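You operate a simulated robot arm through the tools that you are given. There is no shell and no other tool.

The job below is to be done with a simulated two-armed robot. You get a single attempt, and the scene is never put back.

## Task
Move R4 to mark 220; set WIDTH to 4 and HEIGHT to 1.
Fine: free its knob, slide, lock it again before the two settings. Leave the other carriages.

Only the result counts: the job must be done as asked and must still hold three seconds after the hand-in. Knocking over, shifting, dropping, spilling or breaking anything else fails it.

## Robot
Two 7-joint arms with fingered hands on one trunk that stands fixed in place. Base frame: the origin is at the foot of the trunk, x ahead of it, y to its left, z up. Units: mm, rad, N and s.
The left shoulder is at [47, 125, 1249], the right one opposite. With the tool pointing down near the work surface each hand reaches from about 380 to 780 mm from the base axis, measured 20 degrees to its own side. Payload 3.6 kg a hand.
The TCP of each hand is the grasp point between the finger pads, 30 mm short of the fingertips. In the tool frame z runs along the fingers and y along their closing line. The gripper opens to 104 mm; its body begins 35 mm behind the TCP. The gripper is a hand of 4 fingers: y runs from the thumb to the fingers, the wrist lies at [-15, -104, -178] in the tool frame, and closing takes about 1.5 s.
Orientation is that of the tool frame in the base frame, as a unit quaternion [w, x, y, z]. With the fingers straight down and the wrist toward the robot, the tool's x, y and z point along [0, 1, 0], [1, 0, 0] and [0, 0, -1] of the base frame.

## Interface
- The arms move only by the tool apply_moves. It takes "left_rows", "right_rows" or both (then of equal length, played together; a hand with none holds still); each is a list of rows, each a list of 7 numbers: the turn, a rotation vector about the tool's x, y, z in units of 5 degrees (1.0 is 5 degrees), then the shift along the tool's x, y, z in units of 30 mm (1.0 is 30 mm), then the gripper command, from -1 (fully open) to 1 (shut), values between in proportion. In form: [[rx, ry, rz, dx, dy, dz, hand], ...]. A call has 1 to 20 rows; each row shifts and turns the commanded pose from where the row before left it, along the tool's axes as they then stand. A call with a number of a shift or a turn outside -1 to 1 is refused whole. A row lasts 0.2 s, in which the tool goes at most 50 mm and 0.15 rad; a call with a longer step from one row to the next is refused whole, and so is a gripper value outside its range. A pose out of reach is approached as far as the arm can. The call stops where the force on the tool passes 40 N (or 10 N more than at its start, if that is more) or the arm is blocked; 0.2 s more then pass. Each finger travels about 72 mm/s and halts on what it meets, pressing with about 26 N; the grip force reading is that of the motor and also rises with nothing between the fingers. The clock runs only during rows and for 0.2 s after the last one: add rows that do not move to give the fingers time. The reply holds the time, the measured pose of the TCP, the force on the tool along the base axes, the opening and the grip force, in the units named above and with some noise, with the torque about the TCP (base axes, N m) and any sound that the robot's microphone picked up, and new pictures: "pictures" is both (left out), scene, wrist or none (wrist: the cameras of the hands that moved).
- Cameras (640 x 400 px; columns grow to the right, rows downward): "scene" is now at [150.7, 47.4, 1446.8]; the picture's right is [0.50, -0.87, 0.00], its down [-0.09, -0.05, -0.99] and it looks along [0.86, 0.50, -0.10] (base axes); focal length 214 px, centre (320, 200). "left" rides on the left gripper at [-61, -92, -130] in its tool frame; the picture's right is [-0.81, -0.27, 0.52], its down [0.53, -0.71, 0.46] and it looks along [0.24, 0.64, 0.72] (tool axes); focal length 275 px, centre (320, 200). "right" rides on the right gripper at [61, -92, -130] in its tool frame; the picture's right is [-0.81, 0.28, -0.52], its down [-0.53, -0.71, 0.46] and it looks along [-0.24, 0.64, 0.72] (tool axes); focal length 275 px, centre (320, 200). There is no depth. A picture from a camera that has moved, and an enlarged one, comes with that camera's place and axes in the base frame and with its lens. The place of the scene camera against the robot may be out by one fixed shift of up to 25 mm in any direction.
- raise_lower(by): moves the trunk up (or, below 0, down) by that many mm; the arms and the scene camera ride with it, the base frame stays. It gives what a move gives, with no picture.
- grasp_type(shape, hand): the hand has 4 fingers and takes this shape, open, in about a second: jaw (thumb against the fingers, like two jaws); tri (thumb and two fingers); tip (a fingertip pinch); poke (one finger out to press); point (the index stretched); flat (the hand flat); cup (the hand cupped); fist (a fist). The gripper value then closes the fingers along that shape, each until it touches; the sizes above hold for jaw. It gives what a move gives, with no picture.
- turn_head(pan, tilt): turns the head with the scene camera to pan (to the left, within 1.396 rad either way) and tilt (down, from -0.506 to 1.204), counted from straight ahead of the robot (the tilt from the chest, where the trunk bows). It gives what a move gives, and a new picture of the scene camera.
- zoom(camera, box): a new picture of the part [left, top, right, bottom] of that camera's present view, enlarged. The clock stands still meanwhile.
- hand_in(): hands the job in; it is judged then, once.

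Places have to be worked out from the pictures, the camera data and where the tool is seen. Open the grippers and draw the arms clear of the work before you hand the job in, unless the task says otherwise.

The tools are called after "Call:" as name(argument=value, ...) on one line, values as JSON. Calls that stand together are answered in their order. apply_moves: Moves the arms, as the interface text tells. Its arguments: {"type":"object","properties":{"left_rows":{"type":"array"},"right_rows":{"type":"array"},"pictures":{"type":"string","enum":["both","scene","wrist","none"]}},"required":[]} The other tools are called the same way: raise_lower (by) moves the trunk up or down; grasp_type (shape, hand) gives the hand a shape; turn_head (pan, tilt) turns the head that bears the scene camera; zoom (camera, box) takes an enlarged picture of a part of a camera's view; hand_in () hands the job in.

At the start:

```text
time_s: 0.0
left_tcp_pos: [302.1, 373.0, 1445.3]
left_orientation: [0.0, 0.707, 0.707, 0.0]
left_force: [-1.5, -0.5, 0.2]
left_ft_torque: [-0.01, 0.0, 0.01]
left_finger_gap: 103.7
left_finger_force: 0.2
left_shape: jaw
right_tcp_pos: [349.9, 63.8, 1466.4]
right_orientation: [0.0, 0.708, 0.707, 0.0]
right_force: [0.6, 0.4, 0.0]
right_ft_torque: [0.02, 0.01, 0.0]
right_finger_gap: 104.1
right_finger_force: 0.1
right_shape: jaw
trunk travel left (down, up): [-475.0, 61.0]
head pan, tilt (commanded): [0.522, 0.105]
```

scene: 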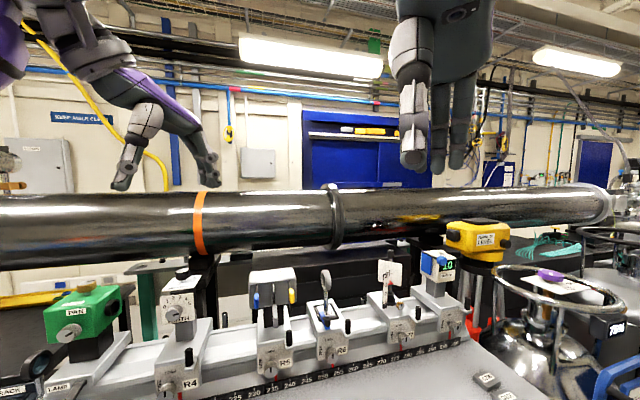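
right: 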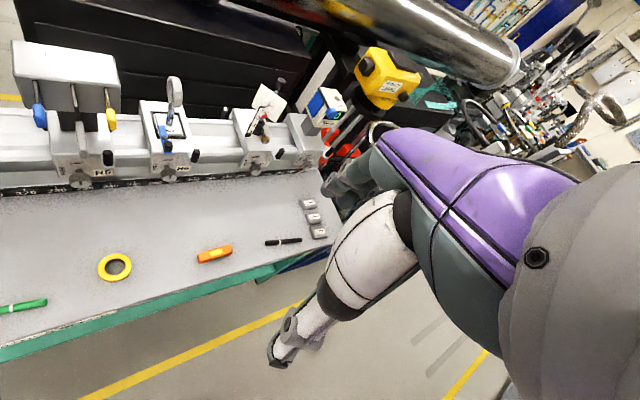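
left: 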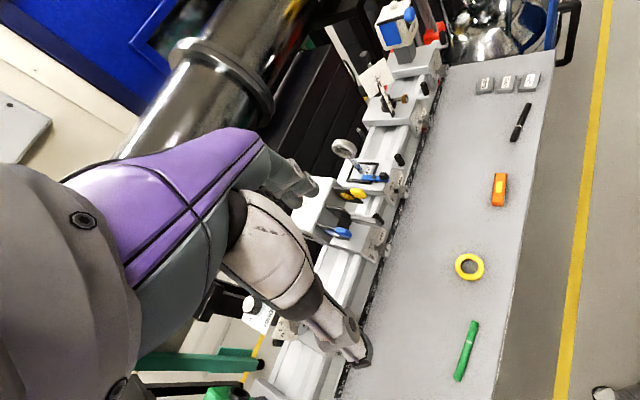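

The scene shows an optical rail with carriages; R4 appears to be a carriage with a WIDTH dial. I'll turn the head down and left to look at R4 more closely.

Call:
turn_head(pan=0.7, tilt=0.6)

Call:
zoom(camera="scene", box=[100, 100, 420, 300])

```text
time_s: 0.9
left_tcp_pos: [303.1, 374.3, 1444.7]
left_orientation: [0.0, 0.707, 0.707, 0.001]
left_force: [0.5, -0.3, 0.0]
left_ft_torque: [0.0, 0.0, -0.01]
left_finger_gap: 103.6
left_finger_force: 0.0
left_shape: jaw
right_tcp_pos: [350.5, 63.3, 1468.1]
right_orientation: [0.0, 0.707, 0.707, 0.0]
right_force: [-0.5, 0.7, -0.1]
right_ft_torque: [-0.02, 0.0, -0.02]
right_finger_gap: 103.6
right_finger_force: 0.1
right_shape: jaw
trunk travel left (down, up): [-475.0, 61.0]
head pan, tilt (commanded): [0.7, 0.6]
camera scene: at [138.4, 58.3, 1401.2], right [0.64, -0.76, 0.0], down [-0.43, -0.36, -0.83], along [0.63, 0.53, -0.56], focal length 214 px, centre (320, 200)
```

scene: 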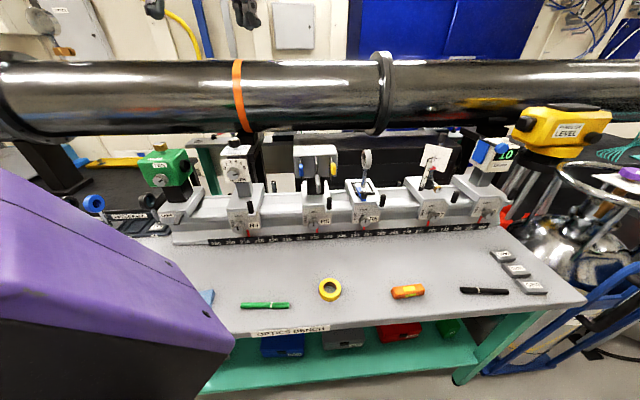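

```text
2.00 times, centred on (260, 200) of scene
camera zoom: at [138.4, 58.3, 1401.2], right [0.64, -0.76, 0.0], down [-0.43, -0.36, -0.83], along [0.63, 0.53, -0.56], focal length 429 px, centre (440, 200)
```

zoom: 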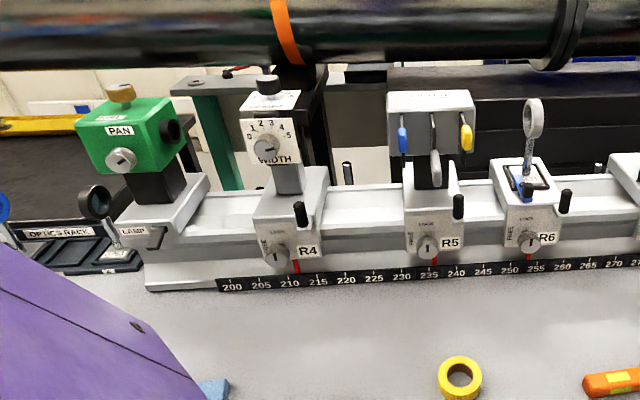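

R4 carries a WIDTH dial (front) and a black knob on top (likely HEIGHT), with a lock knob at the front bottom. I'll zoom in for details.

Call:
zoom(camera="scene", box=[190, 125, 290, 188])

Call:
zoom(camera="scene", box=[200, 185, 300, 248])

Call:
zoom(camera="left", box=[200, 200, 420, 400])

```text
6.35 times, centred on (240, 156) of scene
camera zoom: at [138.4, 58.3, 1401.2], right [0.64, -0.76, 0.0], down [-0.43, -0.36, -0.83], along [0.63, 0.53, -0.56], focal length 1362 px, centre (828, 476)
```

zoom: 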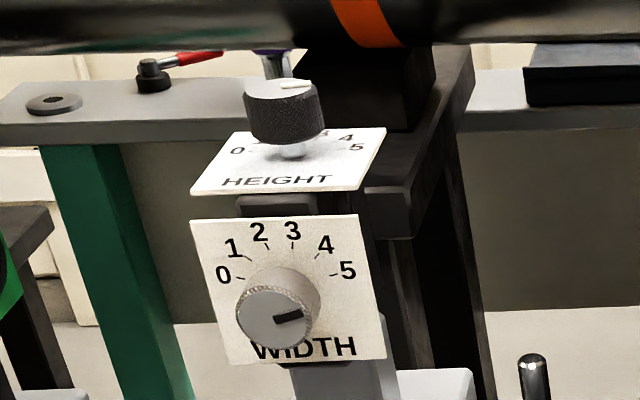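

```text
6.35 times, centred on (250, 216) of scene
camera zoom: at [138.4, 58.3, 1401.2], right [0.64, -0.76, 0.0], down [-0.43, -0.36, -0.83], along [0.63, 0.53, -0.56], focal length 1362 px, centre (764, 95)
```

zoom: 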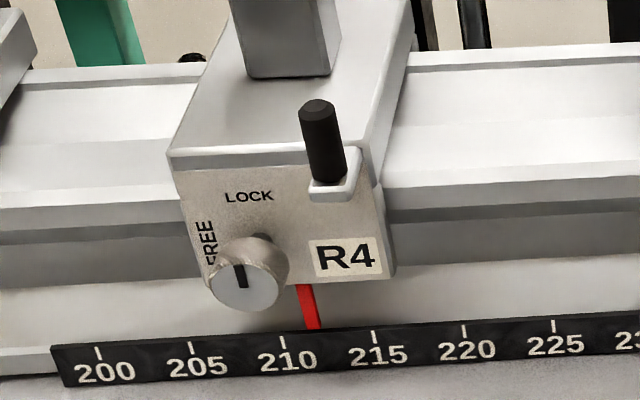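

```text
2.00 times, centred on (310, 300) of left
camera zoom: at [210.5, 313.3, 1576.6], right [-0.27, -0.81, -0.52], down [-0.71, 0.53, -0.46], along [0.64, 0.24, -0.72], focal length 551 px, centre (340, 0)
```

zoom: 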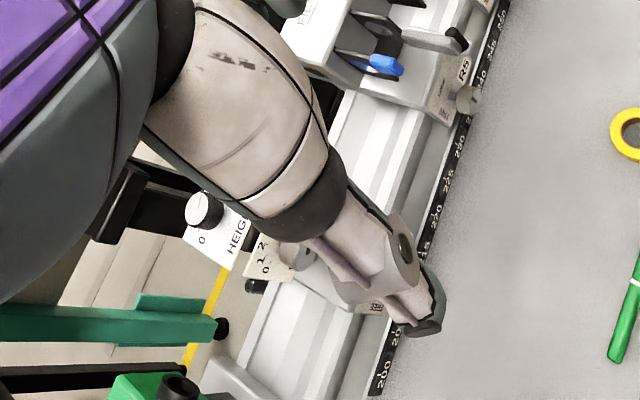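

The rail runs at about 45° in the base frame with roughly 10 mm per scale unit; R4 sits near 211.5. I'll rotate the left hand 45° to align with the rail and lower it so that its wrist camera looks at R4.

Call:
apply_moves(left_rows=[[0, 0, -1, 0, 0, 1, -1], [0, 0, -1, 0, 0, 1, -1], [0, 0, -1, 0, 0, 1, -1], [0, 0, -1, 0, 0, 1, -1], [0, 0, -1, 0, 0, 1, -1], [0, 0, -1, 0, 0, 1, -1], [0, 0, -1, 0, 0, 1, -1], [0, 0, -1, 0, 0, 1, -1], [0, 0, -1, 0, 0, 1, -1], [0, 0, 0, 0, 0, 0, -1]], pictures="both")

```text
time_s: 3.1
left_tcp_pos: [309.9, 377.9, 1178.4]
left_orientation: [0.0, 0.382, 0.924, 0.0]
left_force: [-1.0, 0.3, 0.6]
left_ft_torque: [-0.01, 0.0, 0.01]
left_finger_gap: 103.5
left_finger_force: 0.0
left_shape: jaw
left hand out of reach, approached as far as the arm can: row 9
right_tcp_pos: [349.6, 63.6, 1466.9]
right_orientation: [0.0, 0.707, 0.707, 0.001]
right_force: [0.3, -0.4, 0.8]
right_ft_torque: [-0.02, -0.01, 0.01]
right_finger_gap: 103.8
right_finger_force: 0.0
right_shape: jaw
trunk travel left (down, up): [-475.0, 61.0]
head pan, tilt (commanded): [0.7, 0.6]
camera scene: at [138.1, 58.3, 1401.2], right [0.64, -0.76, 0.0], down [-0.43, -0.36, -0.83], along [0.63, 0.53, -0.56], focal length 214 px, centre (320, 200)
camera left: at [288.7, 271.0, 1310.3], right [0.38, -0.77, -0.52], down [-0.88, -0.13, -0.45], along [0.28, 0.63, -0.73], focal length 275 px, centre (320, 200)
```

scene: 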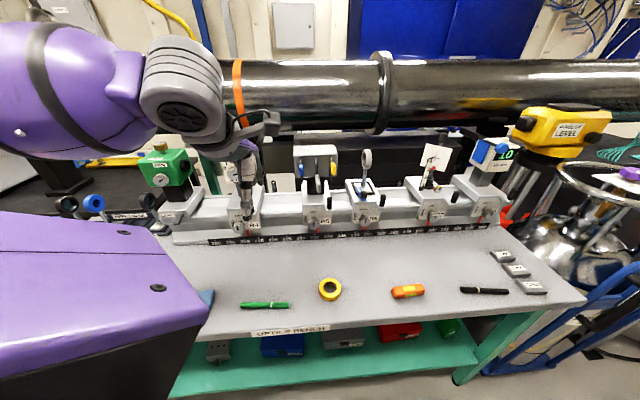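
left: 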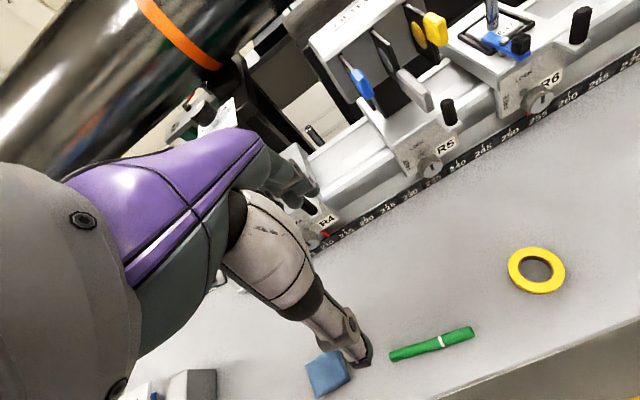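

R4 is now partly hidden behind the hand. I'll shift the hand left along the rail so R4 appears to the right of the fingers in the wrist view.

Call:
apply_moves(left_rows=[[0, 0, 0, 1, 0, 0, -1], [0, 0, 0, 1, 0, 0, -1], [0, 0, 0, 1, 0, 0, -1], [0, 0, 0, 1, 0, 0, -1], [0, 0, 0, 1, 0, 0, -1], [0, 0, 0, 0, 0, 0, -1]], pictures="both")

```text
time_s: 4.5
left_tcp_pos: [205.0, 487.5, 1182.1]
left_orientation: [0.0, 0.382, 0.924, 0.0]
left_force: [0.6, -0.4, 0.7]
left_ft_torque: [0.0, -0.04, 0.01]
left_finger_gap: 103.6
left_finger_force: 0.0
left_shape: jaw
left hand out of reach, approached as far as the arm can: row 1
right_tcp_pos: [351.0, 63.4, 1466.8]
right_orientation: [-0.001, 0.708, 0.707, 0.0]
right_force: [-0.1, 0.5, 0.3]
right_ft_torque: [0.02, -0.02, -0.01]
right_finger_gap: 103.5
right_finger_force: 0.1
right_shape: jaw
trunk travel left (down, up): [-475.0, 61.0]
head pan, tilt (commanded): [0.7, 0.6]
camera scene: at [138.8, 58.4, 1401.1], right [0.64, -0.76, 0.0], down [-0.43, -0.36, -0.82], along [0.63, 0.53, -0.57], focal length 214 px, centre (320, 200)
camera left: at [183.6, 379.7, 1312.3], right [0.38, -0.77, -0.52], down [-0.88, -0.13, -0.46], along [0.28, 0.63, -0.72], focal length 275 px, centre (320, 200)
```

scene: 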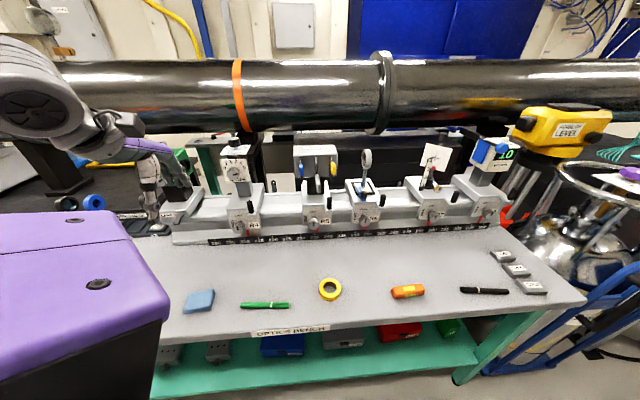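
left: 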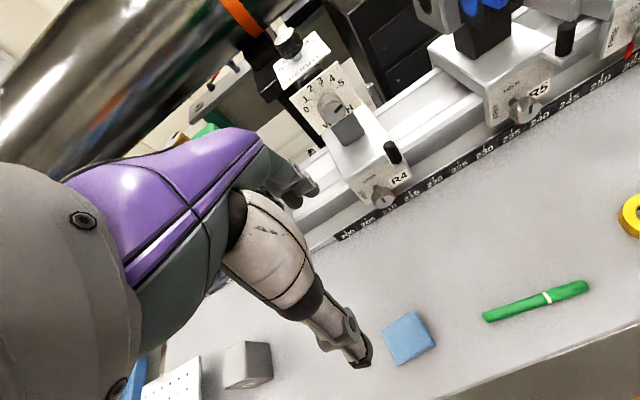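

R4 is now clear in both views. I'll zoom both cameras for triangulation and dial readings.

Call:
zoom(camera="left", box=[250, 10, 410, 110])

Call:
zoom(camera="left", box=[310, 120, 470, 220])

Call:
zoom(camera="scene", box=[190, 125, 290, 188])

Call:
zoom(camera="scene", box=[200, 185, 300, 248])

```text
4.00 times, centred on (330, 60) of left
camera zoom: at [183.6, 379.7, 1312.3], right [0.38, -0.77, -0.52], down [-0.88, -0.13, -0.46], along [0.28, 0.63, -0.72], focal length 1101 px, centre (280, 760)
```

zoom: 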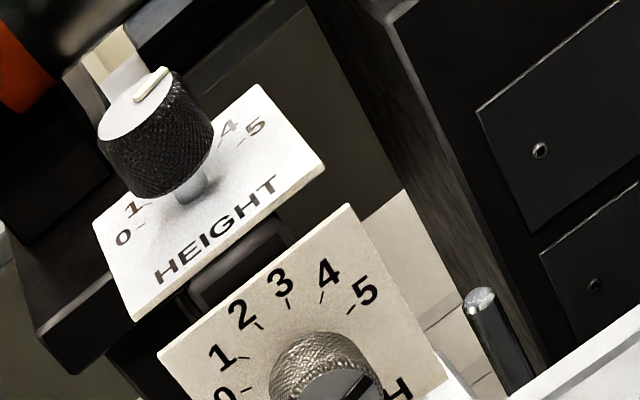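

```text
4.00 times, centred on (390, 170) of left
camera zoom: at [183.6, 379.7, 1312.3], right [0.38, -0.77, -0.52], down [-0.88, -0.13, -0.46], along [0.28, 0.63, -0.72], focal length 1101 px, centre (40, 320)
```

zoom: 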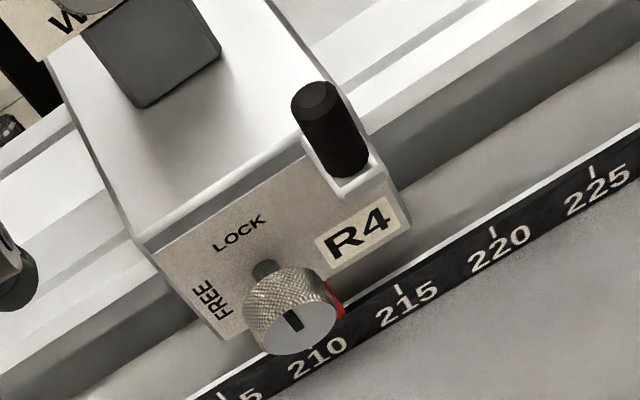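

```text
6.35 times, centred on (240, 156) of scene
camera zoom: at [138.8, 58.4, 1401.1], right [0.64, -0.76, 0.0], down [-0.43, -0.36, -0.82], along [0.63, 0.53, -0.57], focal length 1362 px, centre (828, 476)
```

zoom: 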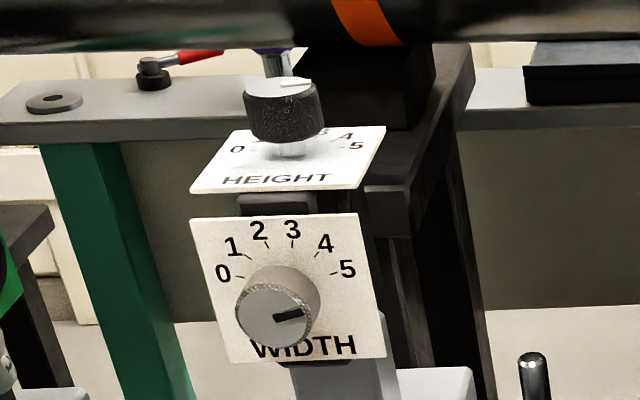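

```text
6.35 times, centred on (250, 216) of scene
camera zoom: at [138.8, 58.4, 1401.1], right [0.64, -0.76, 0.0], down [-0.43, -0.36, -0.82], along [0.63, 0.53, -0.57], focal length 1362 px, centre (764, 95)
```

zoom: 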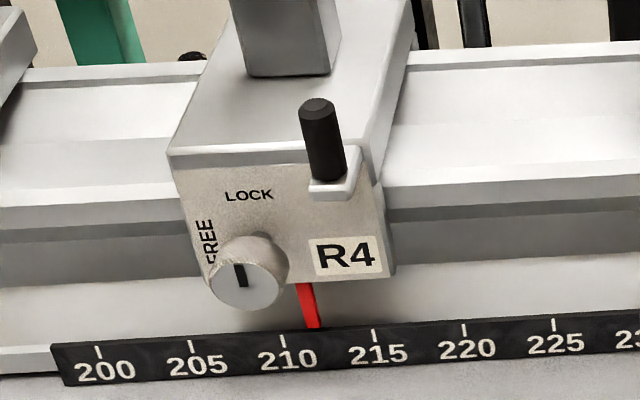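

I'll take another wrist view from a lower height to triangulate with the precise wrist camera alone, since the scene camera's offset is uncertain.

Call:
apply_moves(left_rows=[[0, 0, 0, 0, 0, 1, -1], [0, 0, 0, 0, 0, 1, -1], [0, 0, 0, 0, 0, 1, -1], [0, 0, 0, 0, 0, 1, -1], [0, 0, 0, 0, 0, 0, -1]], pictures="wrist")

Call:
zoom(camera="left", box=[260, 50, 420, 150])

Call:
zoom(camera="left", box=[310, 120, 470, 220])

```text
time_s: 5.7
left_tcp_pos: [204.1, 487.8, 1061.3]
left_orientation: [0.001, 0.383, 0.924, -0.001]
left_force: [0.3, 0.8, -0.8]
left_ft_torque: [0.01, 0.02, -0.01]
left_finger_gap: 103.7
left_finger_force: 0.1
left_shape: jaw
right_tcp_pos: [350.3, 63.8, 1469.0]
right_orientation: [0.0, 0.707, 0.707, 0.001]
right_force: [-0.7, -0.7, 0.3]
right_ft_torque: [-0.01, -0.01, -0.02]
right_finger_gap: 103.5
right_finger_force: 0.0
right_shape: jaw
trunk travel left (down, up): [-475.0, 61.0]
head pan, tilt (commanded): [0.7, 0.6]
camera left: at [183.2, 379.6, 1193.0], right [0.38, -0.77, -0.52], down [-0.88, -0.13, -0.46], along [0.28, 0.63, -0.72], focal length 275 px, centre (320, 200)
```

left: 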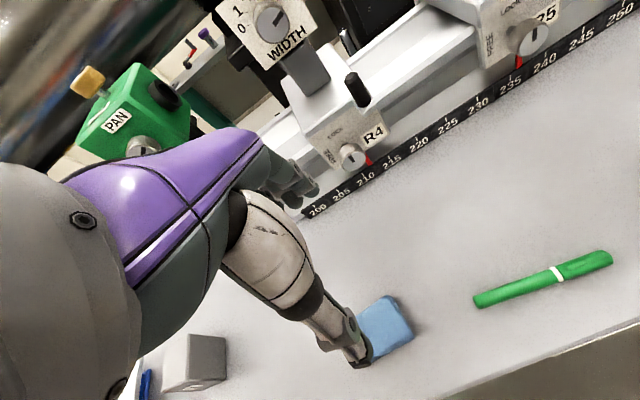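

```text
4.00 times, centred on (340, 100) of left
camera zoom: at [183.2, 379.6, 1193.0], right [0.38, -0.77, -0.52], down [-0.88, -0.13, -0.46], along [0.28, 0.63, -0.72], focal length 1101 px, centre (240, 600)
```

zoom: 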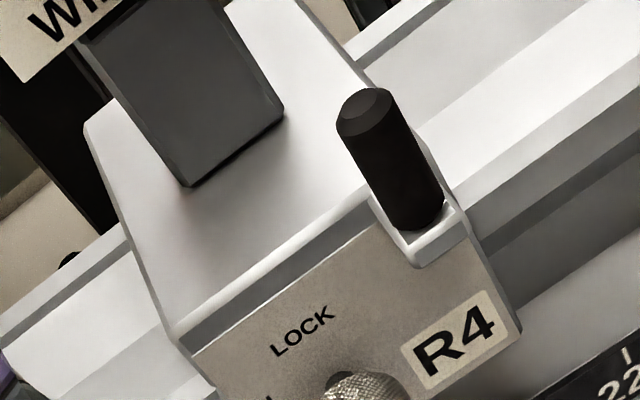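

```text
4.00 times, centred on (390, 170) of left
camera zoom: at [183.2, 379.6, 1193.0], right [0.38, -0.77, -0.52], down [-0.88, -0.13, -0.46], along [0.28, 0.63, -0.72], focal length 1101 px, centre (40, 320)
```

zoom: 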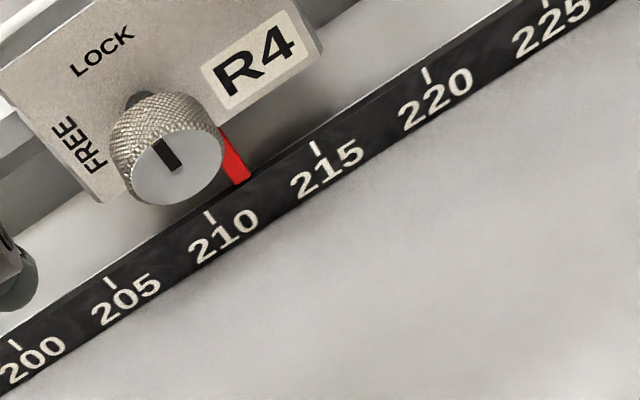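

Triangulation gives the scale at z≈843 with R4's pointer at ≈211.7. The lock knob is about Ø33 with its face near (353,585,922), the WIDTH knob is near (387,596,1107), and the HEIGHT knob is near (446,656,1180). I'll try the "tri" shape on the left hand and rotate the hand about its axis ready for a horizontal approach.

Call:
grasp_type(shape="tri", hand="left")

Call:
apply_moves(left_rows=[[0, 0, -1, 0, 0, 0, -1], [0, 0, -1, 0, 0, 0, -1], [0, 0, -1, 0, 0, 0, -1], [0, 0, -1, 0, 0, 0, -1], [0, 0, -1, 0, 0, 0, -1], [0, 0, -1, 0, 0, 0, -1], [0, 0, -1, 0, 0, 0, -1], [0, 0, -1, 0, 0, 0, -1], [0, 0, -1, 0, 0, 0, -1], [0, 0, -1, 0, 0, 0, -1], [0, 0, -1, 0, 0, 0, -1], [0, 0, -1, 0, 0, 0, -1], [0, 0, -1, 0, 0, 0, -1], [0, 0, -1, 0, 0, 0, -1], [0, 0, -1, 0, 0, 0, -1], [0, 0, -1, 0, 0, 0, -1], [0, 0, -1, 0, 0, 0, -1], [0, 0, -1, 0, 0, 0, -1], [0, 0, 0, 0, 0, 0, -1]], pictures="both")

```text
time_s: 6.6
left_tcp_pos: [205.8, 488.0, 1063.2]
left_orientation: [0.0, 0.382, 0.924, 0.0]
left_force: [-0.3, 0.0, -0.1]
left_ft_torque: [0.03, 0.0, 0.01]
left_finger_gap: 103.8
left_finger_force: 0.0
left_shape: tri
right_tcp_pos: [350.5, 63.4, 1467.1]
right_orientation: [-0.001, 0.707, 0.707, 0.001]
right_force: [-0.1, -0.6, 0.0]
right_ft_torque: [0.02, -0.01, -0.01]
right_finger_gap: 103.5
right_finger_force: 0.1
right_shape: jaw
trunk travel left (down, up): [-475.0, 61.0]
head pan, tilt (commanded): [0.7, 0.6]
```

```text
time_s: 10.6
left_tcp_pos: [209.7, 498.9, 1061.7]
left_orientation: [0.0, -0.384, 0.924, 0.001]
left_force: [-0.1, -0.9, 0.2]
left_ft_torque: [0.0, 0.04, 0.0]
left_finger_gap: 103.9
left_finger_force: 0.1
left_shape: tri
left hand out of reach, approached as far as the arm can: row 1, 2, 4
right_tcp_pos: [350.1, 64.1, 1468.1]
right_orientation: [-0.001, 0.707, 0.707, 0.001]
right_force: [1.0, 0.0, 1.1]
right_ft_torque: [-0.01, 0.0, 0.02]
right_finger_gap: 103.7
right_finger_force: 0.0
right_shape: jaw
trunk travel left (down, up): [-475.0, 61.0]
head pan, tilt (commanded): [0.7, 0.6]
camera scene: at [138.3, 58.3, 1401.2], right [0.64, -0.76, 0.0], down [-0.43, -0.36, -0.83], along [0.63, 0.53, -0.56], focal length 214 px, centre (320, 200)
camera left: at [318.3, 479.0, 1191.7], right [0.77, 0.38, -0.52], down [0.13, -0.88, -0.46], along [-0.63, 0.28, -0.72], focal length 275 px, centre (320, 200)
```

scene: 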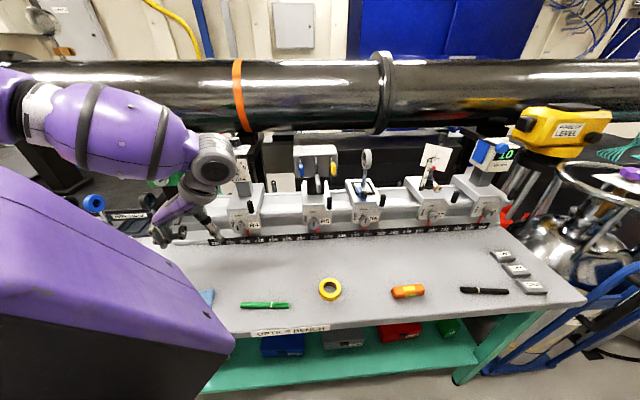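
left: 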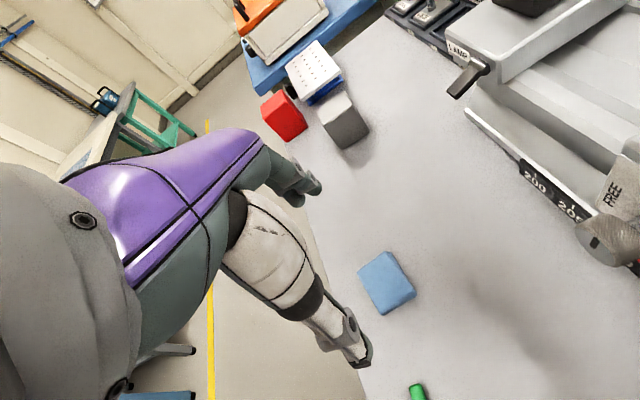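

The hand is rotated so its wrist will be at the right. Next I lower it in front of R4 (well clear of the table) and begin pitching the fingers forward toward the rail.

Call:
apply_moves(left_rows=[[0, 0, 0, -0.39, -0.27, 0.9, -1], [0, 0, 0, -0.39, -0.27, 0.9, -1], [0, 0, 0, -0.39, -0.27, 0.9, -1], [0, 0, 0, -0.39, -0.27, 0.9, -1], [0, 0, 0, -0.39, -0.27, 0.9, -1], [0, -1, 0, 0, 0, 0, -1], [0, -1, 0, 0, 0, 0, -1], [0, -1, 0, 0, 0, 0, -1], [0, -1, 0, 0, 0, 0, -1], [0, -1, 0, 0, 0, 0, -1], [0, -1, 0, 0, 0, 0, -1], [0, 0, 0, 0, 0, 0, -1]], pictures="both")

```text
time_s: 13.2
left_tcp_pos: [280.8, 510.9, 925.3]
left_orientation: [0.24, -0.37, 0.892, 0.099]
left_force: [-0.3, 0.2, 0.3]
left_ft_torque: [0.02, 0.04, -0.01]
left_finger_gap: 103.9
left_finger_force: 0.0
left_shape: tri
right_tcp_pos: [349.8, 64.2, 1467.8]
right_orientation: [-0.001, 0.707, 0.707, -0.001]
right_force: [-0.8, 0.2, 0.6]
right_ft_torque: [0.02, 0.01, -0.02]
right_finger_gap: 103.7
right_finger_force: 0.1
right_shape: jaw
trunk travel left (down, up): [-475.0, 61.0]
head pan, tilt (commanded): [0.7, 0.6]
camera scene: at [138.6, 58.4, 1401.1], right [0.64, -0.76, 0.0], down [-0.43, -0.36, -0.82], along [0.63, 0.53, -0.57], focal length 214 px, centre (320, 200)
camera left: at [336.4, 438.8, 1069.9], right [0.87, 0.49, -0.04], down [0.34, -0.67, -0.66], along [-0.35, 0.56, -0.75], focal length 275 px, centre (320, 200)
```

scene: 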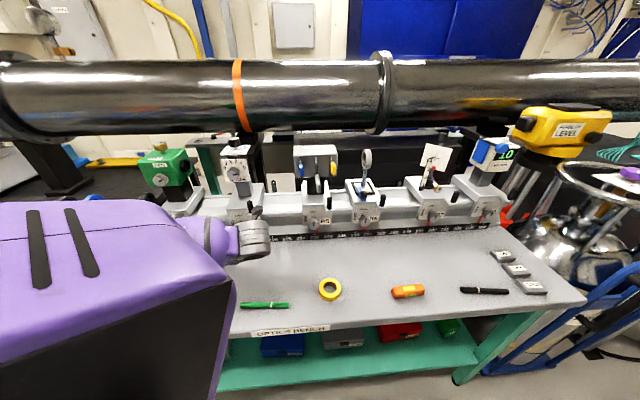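
left: 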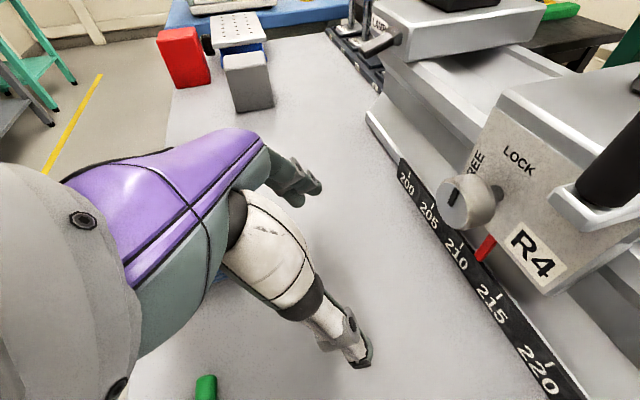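

No reach trouble. The closer view confirms the lock knob at about (355,587,922) with its pointer at LOCK. I'll continue pitching to horizontal.

Call:
apply_moves(left_rows=[[0, -1, 0, 0, 0, 0, -1], [0, -1, 0, 0, 0, 0, -1], [0, -1, 0, 0, 0, 0, -1], [0, -1, 0, 0, 0, 0, -1], [0, -1, 0, 0, 0, 0, -1], [0, -1, 0, 0, 0, 0, -1], [0, -1, 0, 0, 0, 0, -1], [0, -1, 0, 0, 0, 0, -1], [0, -1, 0, 0, 0, 0, -1], [0, -1, 0, 0, 0, 0, -1], [0, -1, 0, 0, 0, 0, -1], [0, -1, 0, 0, 0, 0, -1], [0, 0, 0, 0, 0, 0, -1]], pictures="both")

```text
time_s: 16.0
left_tcp_pos: [280.8, 511.2, 925.2]
left_orientation: [0.624, -0.282, 0.681, 0.259]
left_force: [-0.1, -0.7, -0.6]
left_ft_torque: [0.01, 0.05, 0.03]
left_finger_gap: 103.6
left_finger_force: 0.1
left_shape: tri
left hand out of reach, approached as far as the arm can: row 12
right_tcp_pos: [350.4, 63.9, 1468.4]
right_orientation: [-0.001, 0.707, 0.708, 0.0]
right_force: [0.8, 0.2, -0.6]
right_ft_torque: [-0.03, -0.01, 0.0]
right_finger_gap: 103.9
right_finger_force: 0.1
right_shape: jaw
trunk travel left (down, up): [-475.0, 61.0]
head pan, tilt (commanded): [0.7, 0.6]
camera scene: at [138.6, 58.0, 1401.1], right [0.64, -0.76, 0.0], down [-0.43, -0.36, -0.83], along [0.63, 0.53, -0.56], focal length 214 px, centre (320, 200)
camera left: at [257.1, 359.2, 998.8], right [0.61, 0.22, 0.76], down [0.79, -0.22, -0.57], along [0.04, 0.95, -0.31], focal length 275 px, centre (320, 200)
```

scene: 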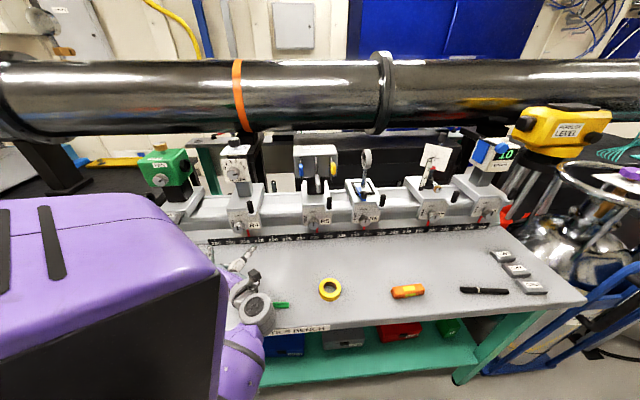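
left: 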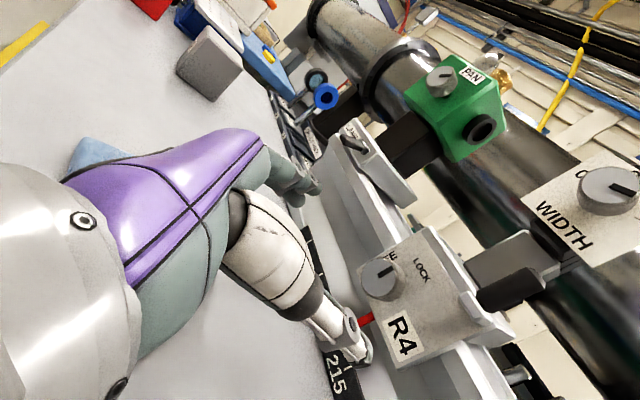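

The pitch is 5° short due to reach at that wrist position. Rolling the hand so its wrist comes up should ease it, so I'll roll -45° about the tool axis.

Call:
apply_moves(left_rows=[[0, 0, -1, 0, 0, 0, -1], [0, 0, -1, 0, 0, 0, -1], [0, 0, -1, 0, 0, 0, -1], [0, 0, -1, 0, 0, 0, -1], [0, 0, -1, 0, 0, 0, -1], [0, 0, -1, 0, 0, 0, -1], [0, 0, -1, 0, 0, 0, -1], [0, 0, -1, 0, 0, 0, -1], [0, 0, -1, 0, 0, 0, -1], [0, 0, 0, 0, 0, 0, -1]], pictures="both")

```text
time_s: 17.0
left_tcp_pos: [287.2, 550.8, 975.1]
left_orientation: [0.682, -0.319, 0.628, 0.199]
left_force: [-0.6, 0.2, -0.4]
left_ft_torque: [-0.01, 0.01, 0.0]
left_finger_gap: 103.9
left_finger_force: 0.0
left_shape: tri
right_tcp_pos: [350.0, 65.3, 1468.7]
right_orientation: [-0.001, 0.707, 0.707, 0.0]
right_force: [0.0, -0.6, 0.5]
right_ft_torque: [0.03, 0.0, 0.02]
right_finger_gap: 103.7
right_finger_force: 0.1
right_shape: jaw
trunk travel left (down, up): [-475.0, 61.0]
head pan, tilt (commanded): [0.7, 0.6]
stopped in row 4 (left hand): the arm was blocked; the commanded pose is now the measured one
camera scene: at [138.5, 58.5, 1401.1], right [0.64, -0.76, 0.0], down [-0.43, -0.36, -0.83], along [0.63, 0.53, -0.56], focal length 214 px, centre (320, 200)
camera left: at [245.5, 404.9, 1052.5], right [0.45, 0.26, 0.85], down [0.88, -0.27, -0.39], along [0.13, 0.93, -0.35], focal length 275 px, centre (320, 200)
```

scene: 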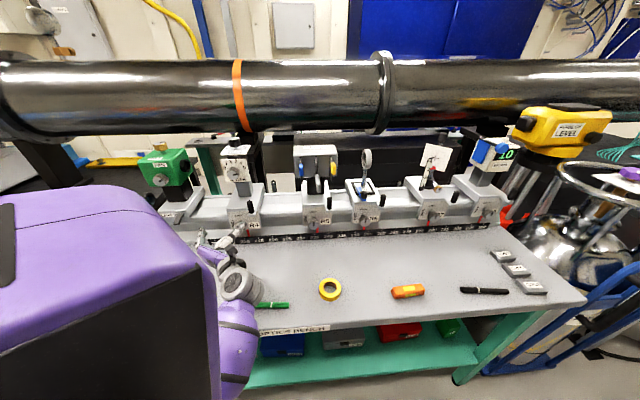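
left: 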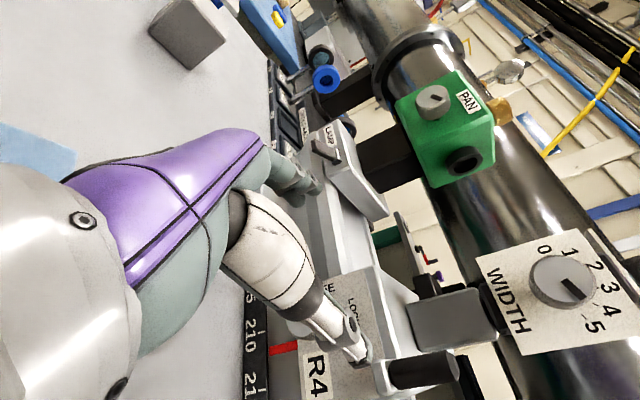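

The arm was blocked part-way and the wrist has drifted. I'll look down with the head to see what the forearm is doing relative to the table edge.

Call:
turn_head(pan=0.75, tilt=1.1)

```text
time_s: 17.9
left_tcp_pos: [287.6, 550.9, 975.8]
left_orientation: [0.682, -0.32, 0.627, 0.198]
left_force: [0.3, -0.3, -1.1]
left_ft_torque: [0.01, -0.01, -0.01]
left_finger_gap: 103.9
left_finger_force: 0.0
left_shape: tri
right_tcp_pos: [350.1, 63.6, 1467.4]
right_orientation: [-0.001, 0.707, 0.707, 0.001]
right_force: [0.2, -0.1, -0.5]
right_ft_torque: [0.01, 0.03, 0.0]
right_finger_gap: 103.7
right_finger_force: 0.1
right_shape: jaw
trunk travel left (down, up): [-475.0, 61.0]
head pan, tilt (commanded): [0.75, 1.1]
camera scene: at [117.1, 44.5, 1362.6], right [0.68, -0.73, 0.0], down [-0.65, -0.61, -0.45], along [0.33, 0.31, -0.89], focal length 214 px, centre (320, 200)
```

scene: 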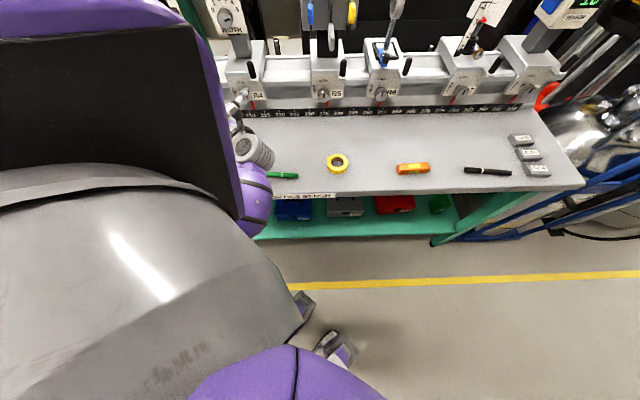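

The forearm drops from a high elbow, so the wrist is at its bend limit rather than touching anything. Lowering the trunk should let the forearm lie more level; first I back the hand off from the rail and raise it a bit.

Call:
apply_moves(left_rows=[[0, 0, 0, 0, 0, -1, -1], [0, 0, 0, -1, 0, 0, -1], [0, 0, 0, -1, 0, 0, -1], [0, 0, 0, -1, 0, 0, -1], [0, 0, 0, 0, 0, 0, -1]], pictures="none")

Call:
raise_lower(by=-100)

```text
time_s: 18.5
left_tcp_pos: [271.9, 562.1, 1048.3]
left_orientation: [0.703, -0.244, 0.624, 0.24]
left_force: [-0.5, 0.5, -0.1]
left_ft_torque: [0.0, 0.0, -0.01]
left_finger_gap: 103.8
left_finger_force: 0.1
left_shape: tri
right_tcp_pos: [349.7, 63.5, 1467.6]
right_orientation: [-0.001, 0.707, 0.708, 0.0]
right_force: [-0.2, -0.4, -1.4]
right_ft_torque: [-0.04, 0.01, 0.04]
right_finger_gap: 103.7
right_finger_force: 0.1
right_shape: jaw
trunk travel left (down, up): [-475.0, 61.0]
head pan, tilt (commanded): [0.75, 1.1]
stopped in row 2 (left hand): the arm was blocked; the commanded pose is now the measured one
```

```text
time_s: 19.8
left_tcp_pos: [270.8, 562.6, 948.4]
left_orientation: [0.703, -0.244, 0.623, 0.241]
left_force: [-0.9, -1.0, -0.6]
left_ft_torque: [0.01, -0.01, 0.0]
left_finger_gap: 103.7
left_finger_force: 0.1
left_shape: tri
right_tcp_pos: [362.2, 64.0, 1358.1]
right_orientation: [-0.013, 0.707, 0.707, -0.012]
right_force: [-0.1, -0.4, -1.0]
right_ft_torque: [0.01, -0.04, 0.0]
right_finger_gap: 103.7
right_finger_force: 0.1
right_shape: jaw
trunk travel left (down, up): [-375.0, 161.0]
head pan, tilt (commanded): [0.75, 1.1]
```

The trunk is 100 mm lower. I'll look at the scene again before the next move.

Call:
turn_head(pan=0.7, tilt=0.6)

Call:
zoom(camera="left", box=[0, 0, 640, 400])

```text
time_s: 20.8
left_tcp_pos: [271.5, 561.7, 947.7]
left_orientation: [0.703, -0.245, 0.623, 0.239]
left_force: [0.0, 0.3, -0.1]
left_ft_torque: [0.04, 0.01, -0.03]
left_finger_gap: 104.0
left_finger_force: 0.1
left_shape: tri
right_tcp_pos: [362.9, 63.6, 1358.3]
right_orientation: [-0.013, 0.707, 0.707, -0.012]
right_force: [-0.4, -0.3, 0.7]
right_ft_torque: [-0.01, 0.01, -0.01]
right_finger_gap: 103.4
right_finger_force: 0.0
right_shape: jaw
trunk travel left (down, up): [-375.0, 161.0]
head pan, tilt (commanded): [0.7, 0.6]
camera scene: at [179.1, 58.4, 1289.7], right [0.64, -0.76, 0.0], down [-0.43, -0.36, -0.82], along [0.63, 0.53, -0.57], focal length 214 px, centre (320, 200)
```

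scene: 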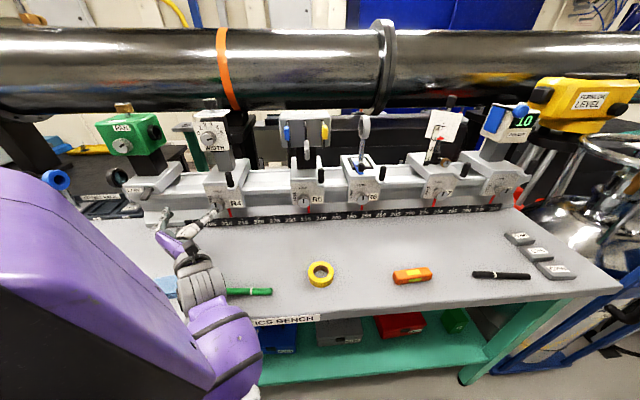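

```text
1.00 times, centred on (320, 200) of left (not enlarged: the box is as wide or as high as the picture)
camera zoom: at [225.6, 406.9, 1000.3], right [0.48, 0.1, 0.87], down [0.86, -0.24, -0.45], along [0.16, 0.97, -0.2], focal length 275 px, centre (320, 200)
```

zoom: 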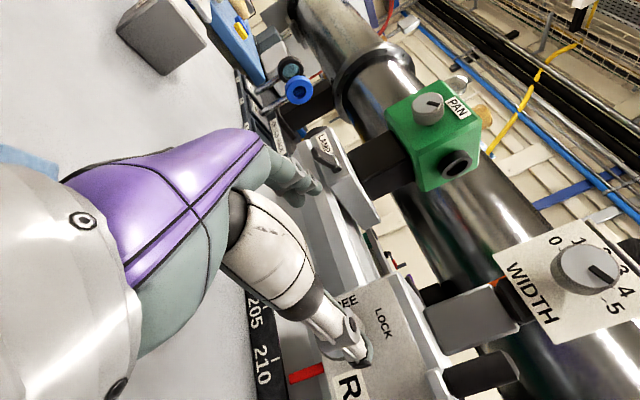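

The elbow is being driven in front of the chest in this wrist-right orientation, so that's the wrong way round for the left arm. I'll raise the trunk back and return the hand to tool-down, then use the wrist-left/up orientation instead.

Call:
raise_lower(by=100)

Call:
apply_moves(left_rows=[[0, 1, 0, 0, 0, 0, -1], [0, 1, 0, 0, 0, 0, -1], [0, 1, 0, 0, 0, 0, -1], [0, 1, 0, 0, 0, 0, -1], [0, 1, 0, 0, 0, 0, -1], [0, 1, 0, 0, 0, 0, -1], [0, 0, 0, 0, 0, 0, -1]], pictures="both")

```text
time_s: 22.1
left_tcp_pos: [272.2, 562.0, 1047.3]
left_orientation: [0.704, -0.245, 0.623, 0.24]
left_force: [0.1, 0.3, 0.3]
left_ft_torque: [0.0, 0.0, -0.01]
left_finger_gap: 103.8
left_finger_force: 0.0
left_shape: tri
right_tcp_pos: [363.7, 63.8, 1457.9]
right_orientation: [-0.013, 0.707, 0.707, -0.012]
right_force: [0.5, -0.2, -0.2]
right_ft_torque: [-0.04, -0.01, 0.0]
right_finger_gap: 103.9
right_finger_force: 0.0
right_shape: jaw
trunk travel left (down, up): [-475.0, 61.0]
head pan, tilt (commanded): [0.7, 0.6]
```

```text
time_s: 23.7
left_tcp_pos: [272.0, 560.7, 1049.5]
left_orientation: [0.517, -0.299, 0.785, 0.168]
left_force: [-0.5, 0.0, 0.5]
left_ft_torque: [0.03, 0.01, -0.02]
left_finger_gap: 104.0
left_finger_force: 0.1
left_shape: tri
right_tcp_pos: [361.8, 64.0, 1457.7]
right_orientation: [-0.012, 0.706, 0.708, -0.011]
right_force: [-0.5, 0.4, -1.0]
right_ft_torque: [-0.02, -0.01, 0.01]
right_finger_gap: 103.7
right_finger_force: 0.1
right_shape: jaw
trunk travel left (down, up): [-475.0, 61.0]
head pan, tilt (commanded): [0.7, 0.6]
camera scene: at [138.3, 58.3, 1401.2], right [0.64, -0.76, 0.0], down [-0.43, -0.36, -0.83], along [0.63, 0.53, -0.56], focal length 214 px, centre (320, 200)
camera left: at [255.9, 435.4, 1162.0], right [0.78, 0.32, 0.54], down [0.63, -0.44, -0.64], along [0.03, 0.84, -0.55], focal length 275 px, centre (320, 200)
```

scene: 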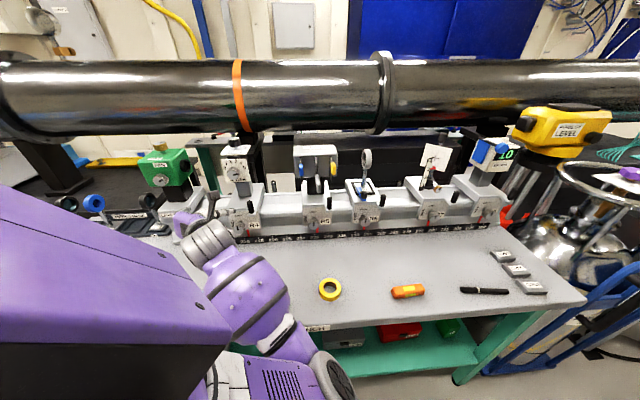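
left: 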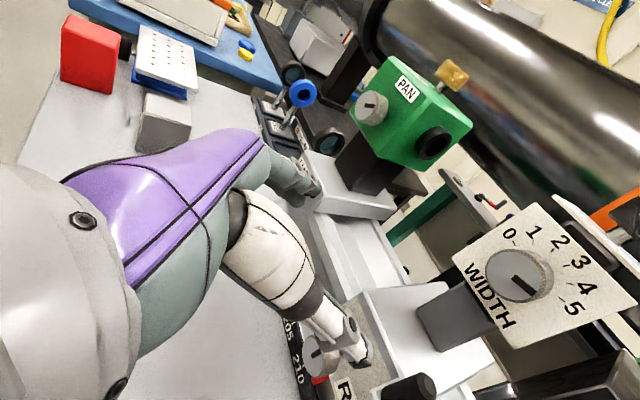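

I can now see the elbow pushed in front of the chest, confirming the diagnosis. I'll continue back to tool-down and rotate the hand the other way so the elbow goes out to the left.

Call:
apply_moves(left_rows=[[0, 1, 0, 0, 0, 0, -1], [0, 1, 0, 0, 0, 0, -1], [0, 1, 0, 0, 0, 0, -1], [0, 1, 0, 0, 0, 0, -1], [0, 1, 0, 0, 0, 0, -1], [0, 1, 0, 0, 0, 0, -1], [0, 1, 0, 0, 0, 0, -1], [0, 1, 0, 0, 0, 0, -1], [0, 1, 0, 0, 0, 0, -1], [0, 1, 0, 0, 0, 0, -1], [0, 1, 0, 0, 0, 0, -1], [0, 1, 0, 0, 0, 0, -1], [0, 1, 0, 0, 0, 0, -1], [0, 0, 1, 0, 0, 0, -1], [0, 0, 1, 0, 0, 0, -1], [0, 0, 1, 0, 0, 0, -1], [0, 0, 1, 0, 0, 0, -1], [0, 0, 1, 0, 0, 0, -1], [0, 0, 1, 0, 0, 0, -1], [0, 0, 0, 0, 0, 0, -1]], pictures="scene")

```text
time_s: 27.9
left_tcp_pos: [271.9, 561.7, 1048.6]
left_orientation: [0.019, -0.087, 0.996, -0.014]
left_force: [0.0, 0.5, -0.6]
left_ft_torque: [0.01, 0.01, 0.01]
left_finger_gap: 103.7
left_finger_force: 0.0
left_shape: tri
right_tcp_pos: [362.4, 63.1, 1456.8]
right_orientation: [-0.013, 0.707, 0.707, -0.012]
right_force: [-0.7, 0.1, -0.6]
right_ft_torque: [-0.01, -0.01, 0.02]
right_finger_gap: 103.5
right_finger_force: 0.0
right_shape: jaw
trunk travel left (down, up): [-475.0, 61.0]
head pan, tilt (commanded): [0.7, 0.6]
camera scene: at [138.5, 58.4, 1401.1], right [0.64, -0.76, 0.0], down [-0.43, -0.36, -0.83], along [0.63, 0.53, -0.56], focal length 214 px, centre (320, 200)
```

scene: 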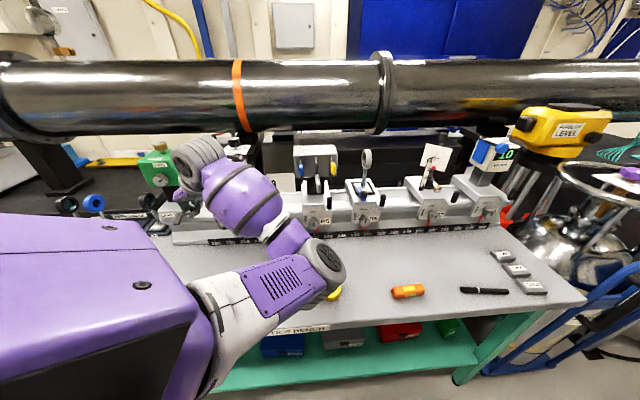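

The elbow is still swung to the right; continuing to rotate the hand (wrist going back and then left) should pull it outward. I'll continue the rotation while watching.

Call:
apply_moves(left_rows=[[0, 0, 1, 0, 0, -0.5, -1], [0, 0, 1, 0, 0, -0.5, -1], [0, 0, 1, 0, 0, -0.5, -1], [0, 0, 1, 0, 0, -0.5, -1], [0, 0, 1, 0, 0, 0, -1], [0, 0, 1, 0, 0, 0, -1], [0, 0, 1, 0, 0, 0, -1], [0, 0, 1, 0, 0, 0, -1], [0, 0, 1, 0, 0, 0, -1], [0, 0, 1, 0, 0, 0, -1], [0, 0, 1, 0, 0, 0, -1], [0, 0, 1, 0, 0, 0, -1], [0, 0, 1, 0, 0, 0, -1], [0, 0, 1, 0, 0, 0, -1], [0, 0, 1, 0, 0, 0, -1], [0, 0, 1, 0, 0, 0, -1], [0, 0, 1, 0, 0, 0, -1], [0, 0, 1, 0, 0, 0, -1], [0, 0, 0, 0, 0, 0, -1]], pictures="both")

```text
time_s: 31.9
left_tcp_pos: [270.4, 564.7, 1108.9]
left_orientation: [0.025, 0.643, 0.766, 0.005]
left_force: [-0.7, 0.0, -0.4]
left_ft_torque: [0.0, 0.01, 0.02]
left_finger_gap: 103.7
left_finger_force: 0.0
left_shape: tri
right_tcp_pos: [363.1, 63.7, 1458.3]
right_orientation: [-0.014, 0.707, 0.707, -0.011]
right_force: [-0.6, -0.1, 0.6]
right_ft_torque: [0.03, 0.01, -0.01]
right_finger_gap: 103.6
right_finger_force: 0.1
right_shape: jaw
trunk travel left (down, up): [-475.0, 61.0]
head pan, tilt (commanded): [0.7, 0.6]
camera scene: at [138.5, 58.3, 1401.1], right [0.64, -0.76, 0.0], down [-0.43, -0.36, -0.83], along [0.63, 0.53, -0.56], focal length 214 px, centre (320, 200)
camera left: at [184.5, 491.3, 1237.8], right [-0.11, -0.86, -0.5], down [-0.77, 0.39, -0.5], along [0.62, 0.33, -0.71], focal length 275 px, centre (320, 200)
```

scene: 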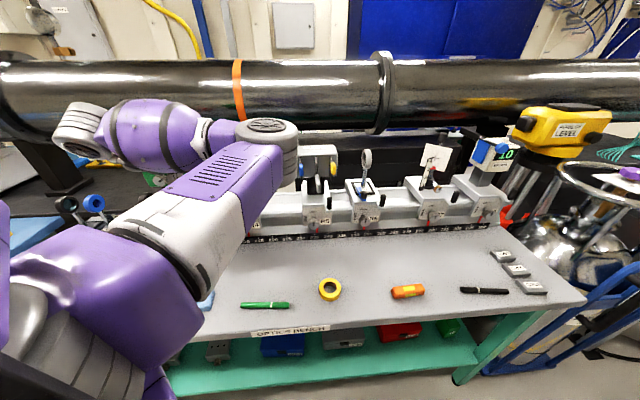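
left: 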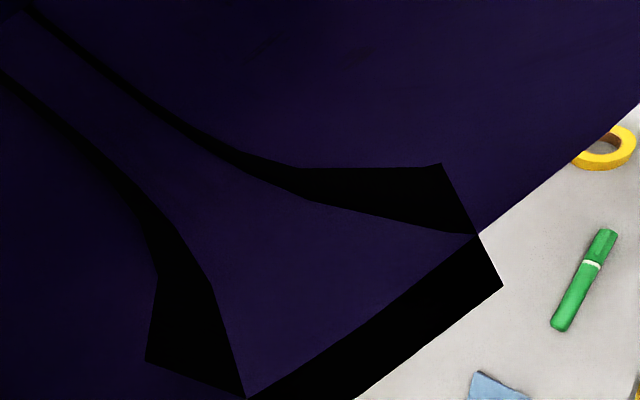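

The elbow is forward and to the right of the wrist. I'll first return the hand toward its original start region (higher and closer), where the elbow was out to the left, to see whether the posture recovers.

Call:
apply_moves(left_rows=[[0, 0, 0, 0, 0, -1, -1], [0, 0, 0, 0, 0, -1, -1], [0, 0, 0, 0, 0, -1, -1], [0, 0, 0, 0, 0, -1, -1], [0, 0, 0, 0, 0, -1, -1], [0, 0, 0, -0.5, 0, -1, -1], [0, 0, 0, -0.5, 0, -1, -1], [0, 0, 0, -0.5, 0, -1, -1], [0, 0, 0, -0.5, 0, -1, -1], [0, 0, 0, -1, 0, 0, -1], [0, 0, 0, -1, 0, 0, -1], [0, 0, 0, 0, 0, 0, -1]], pictures="scene")

```text
time_s: 34.5
left_tcp_pos: [278.8, 453.2, 1382.9]
left_orientation: [0.024, 0.642, 0.766, 0.005]
left_force: [0.4, 0.4, -0.5]
left_ft_torque: [-0.03, -0.01, 0.0]
left_finger_gap: 104.2
left_finger_force: 0.0
left_shape: tri
right_tcp_pos: [362.9, 63.9, 1456.4]
right_orientation: [-0.012, 0.707, 0.707, -0.012]
right_force: [-0.4, 1.0, -0.7]
right_ft_torque: [-0.04, 0.0, -0.01]
right_finger_gap: 103.8
right_finger_force: 0.1
right_shape: jaw
trunk travel left (down, up): [-475.0, 61.0]
head pan, tilt (commanded): [0.7, 0.6]
camera scene: at [138.4, 59.1, 1401.1], right [0.64, -0.76, 0.0], down [-0.43, -0.36, -0.82], along [0.63, 0.53, -0.57], focal length 214 px, centre (320, 200)
```

scene: 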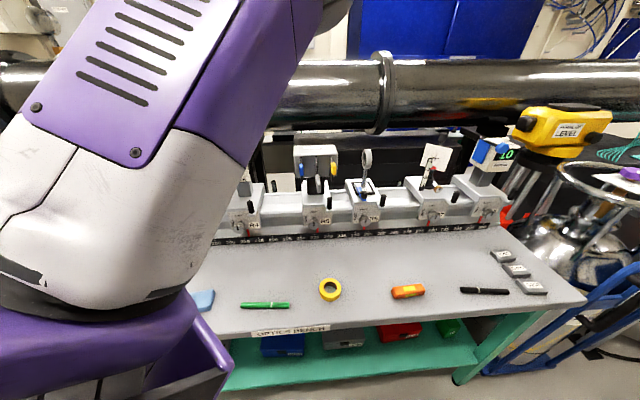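

The elbow is still forward/up. In free space here I'll keep rotating the hand to the wrist-left orientation and see whether the elbow swings outward.

Call:
apply_moves(left_rows=[[0, 0, 1, 0, 0, 0, -1], [0, 0, 1, 0, 0, 0, -1], [0, 0, 1, 0, 0, 0, -1], [0, 0, 1, 0, 0, 0, -1], [0, 0, 1, 0, 0, 0, -1], [0, 0, 1, 0, 0, 0, -1], [0, 0, 1, 0, 0, 0, -1], [0, 0, 1, 0, 0, 0, -1], [0, 0, 1, 0, 0, 0, -1], [0, 0, 1, 0, 0, 0, -1], [0, 0, 1, 0, 0, 0, -1], [0, 0, 0, 0, 0, 0, -1]], pictures="scene")

```text
time_s: 37.1
left_tcp_pos: [289.0, 449.7, 1362.5]
left_orientation: [0.018, 0.924, 0.382, 0.016]
left_force: [0.0, -0.3, 0.4]
left_ft_torque: [-0.01, 0.0, -0.03]
left_finger_gap: 104.0
left_finger_force: 0.0
left_shape: tri
left hand out of reach, approached as far as the arm can: row 10, 11
right_tcp_pos: [362.0, 63.1, 1456.4]
right_orientation: [-0.013, 0.707, 0.707, -0.012]
right_force: [0.8, 0.6, -0.2]
right_ft_torque: [-0.01, 0.0, 0.01]
right_finger_gap: 103.8
right_finger_force: 0.1
right_shape: jaw
trunk travel left (down, up): [-475.0, 61.0]
head pan, tilt (commanded): [0.7, 0.6]
camera scene: at [138.3, 58.2, 1401.2], right [0.64, -0.76, 0.0], down [-0.43, -0.36, -0.83], along [0.63, 0.53, -0.56], focal length 214 px, centre (320, 200)
```

scene: 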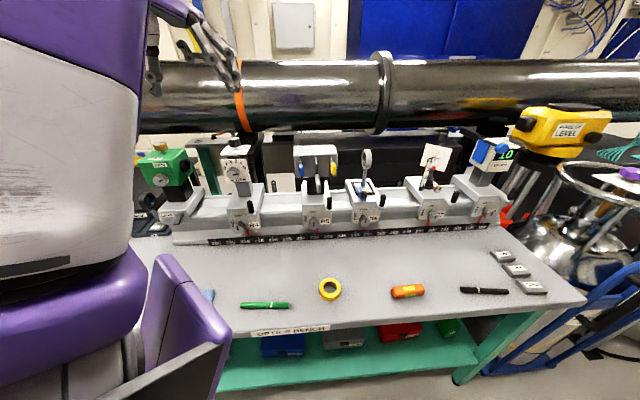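

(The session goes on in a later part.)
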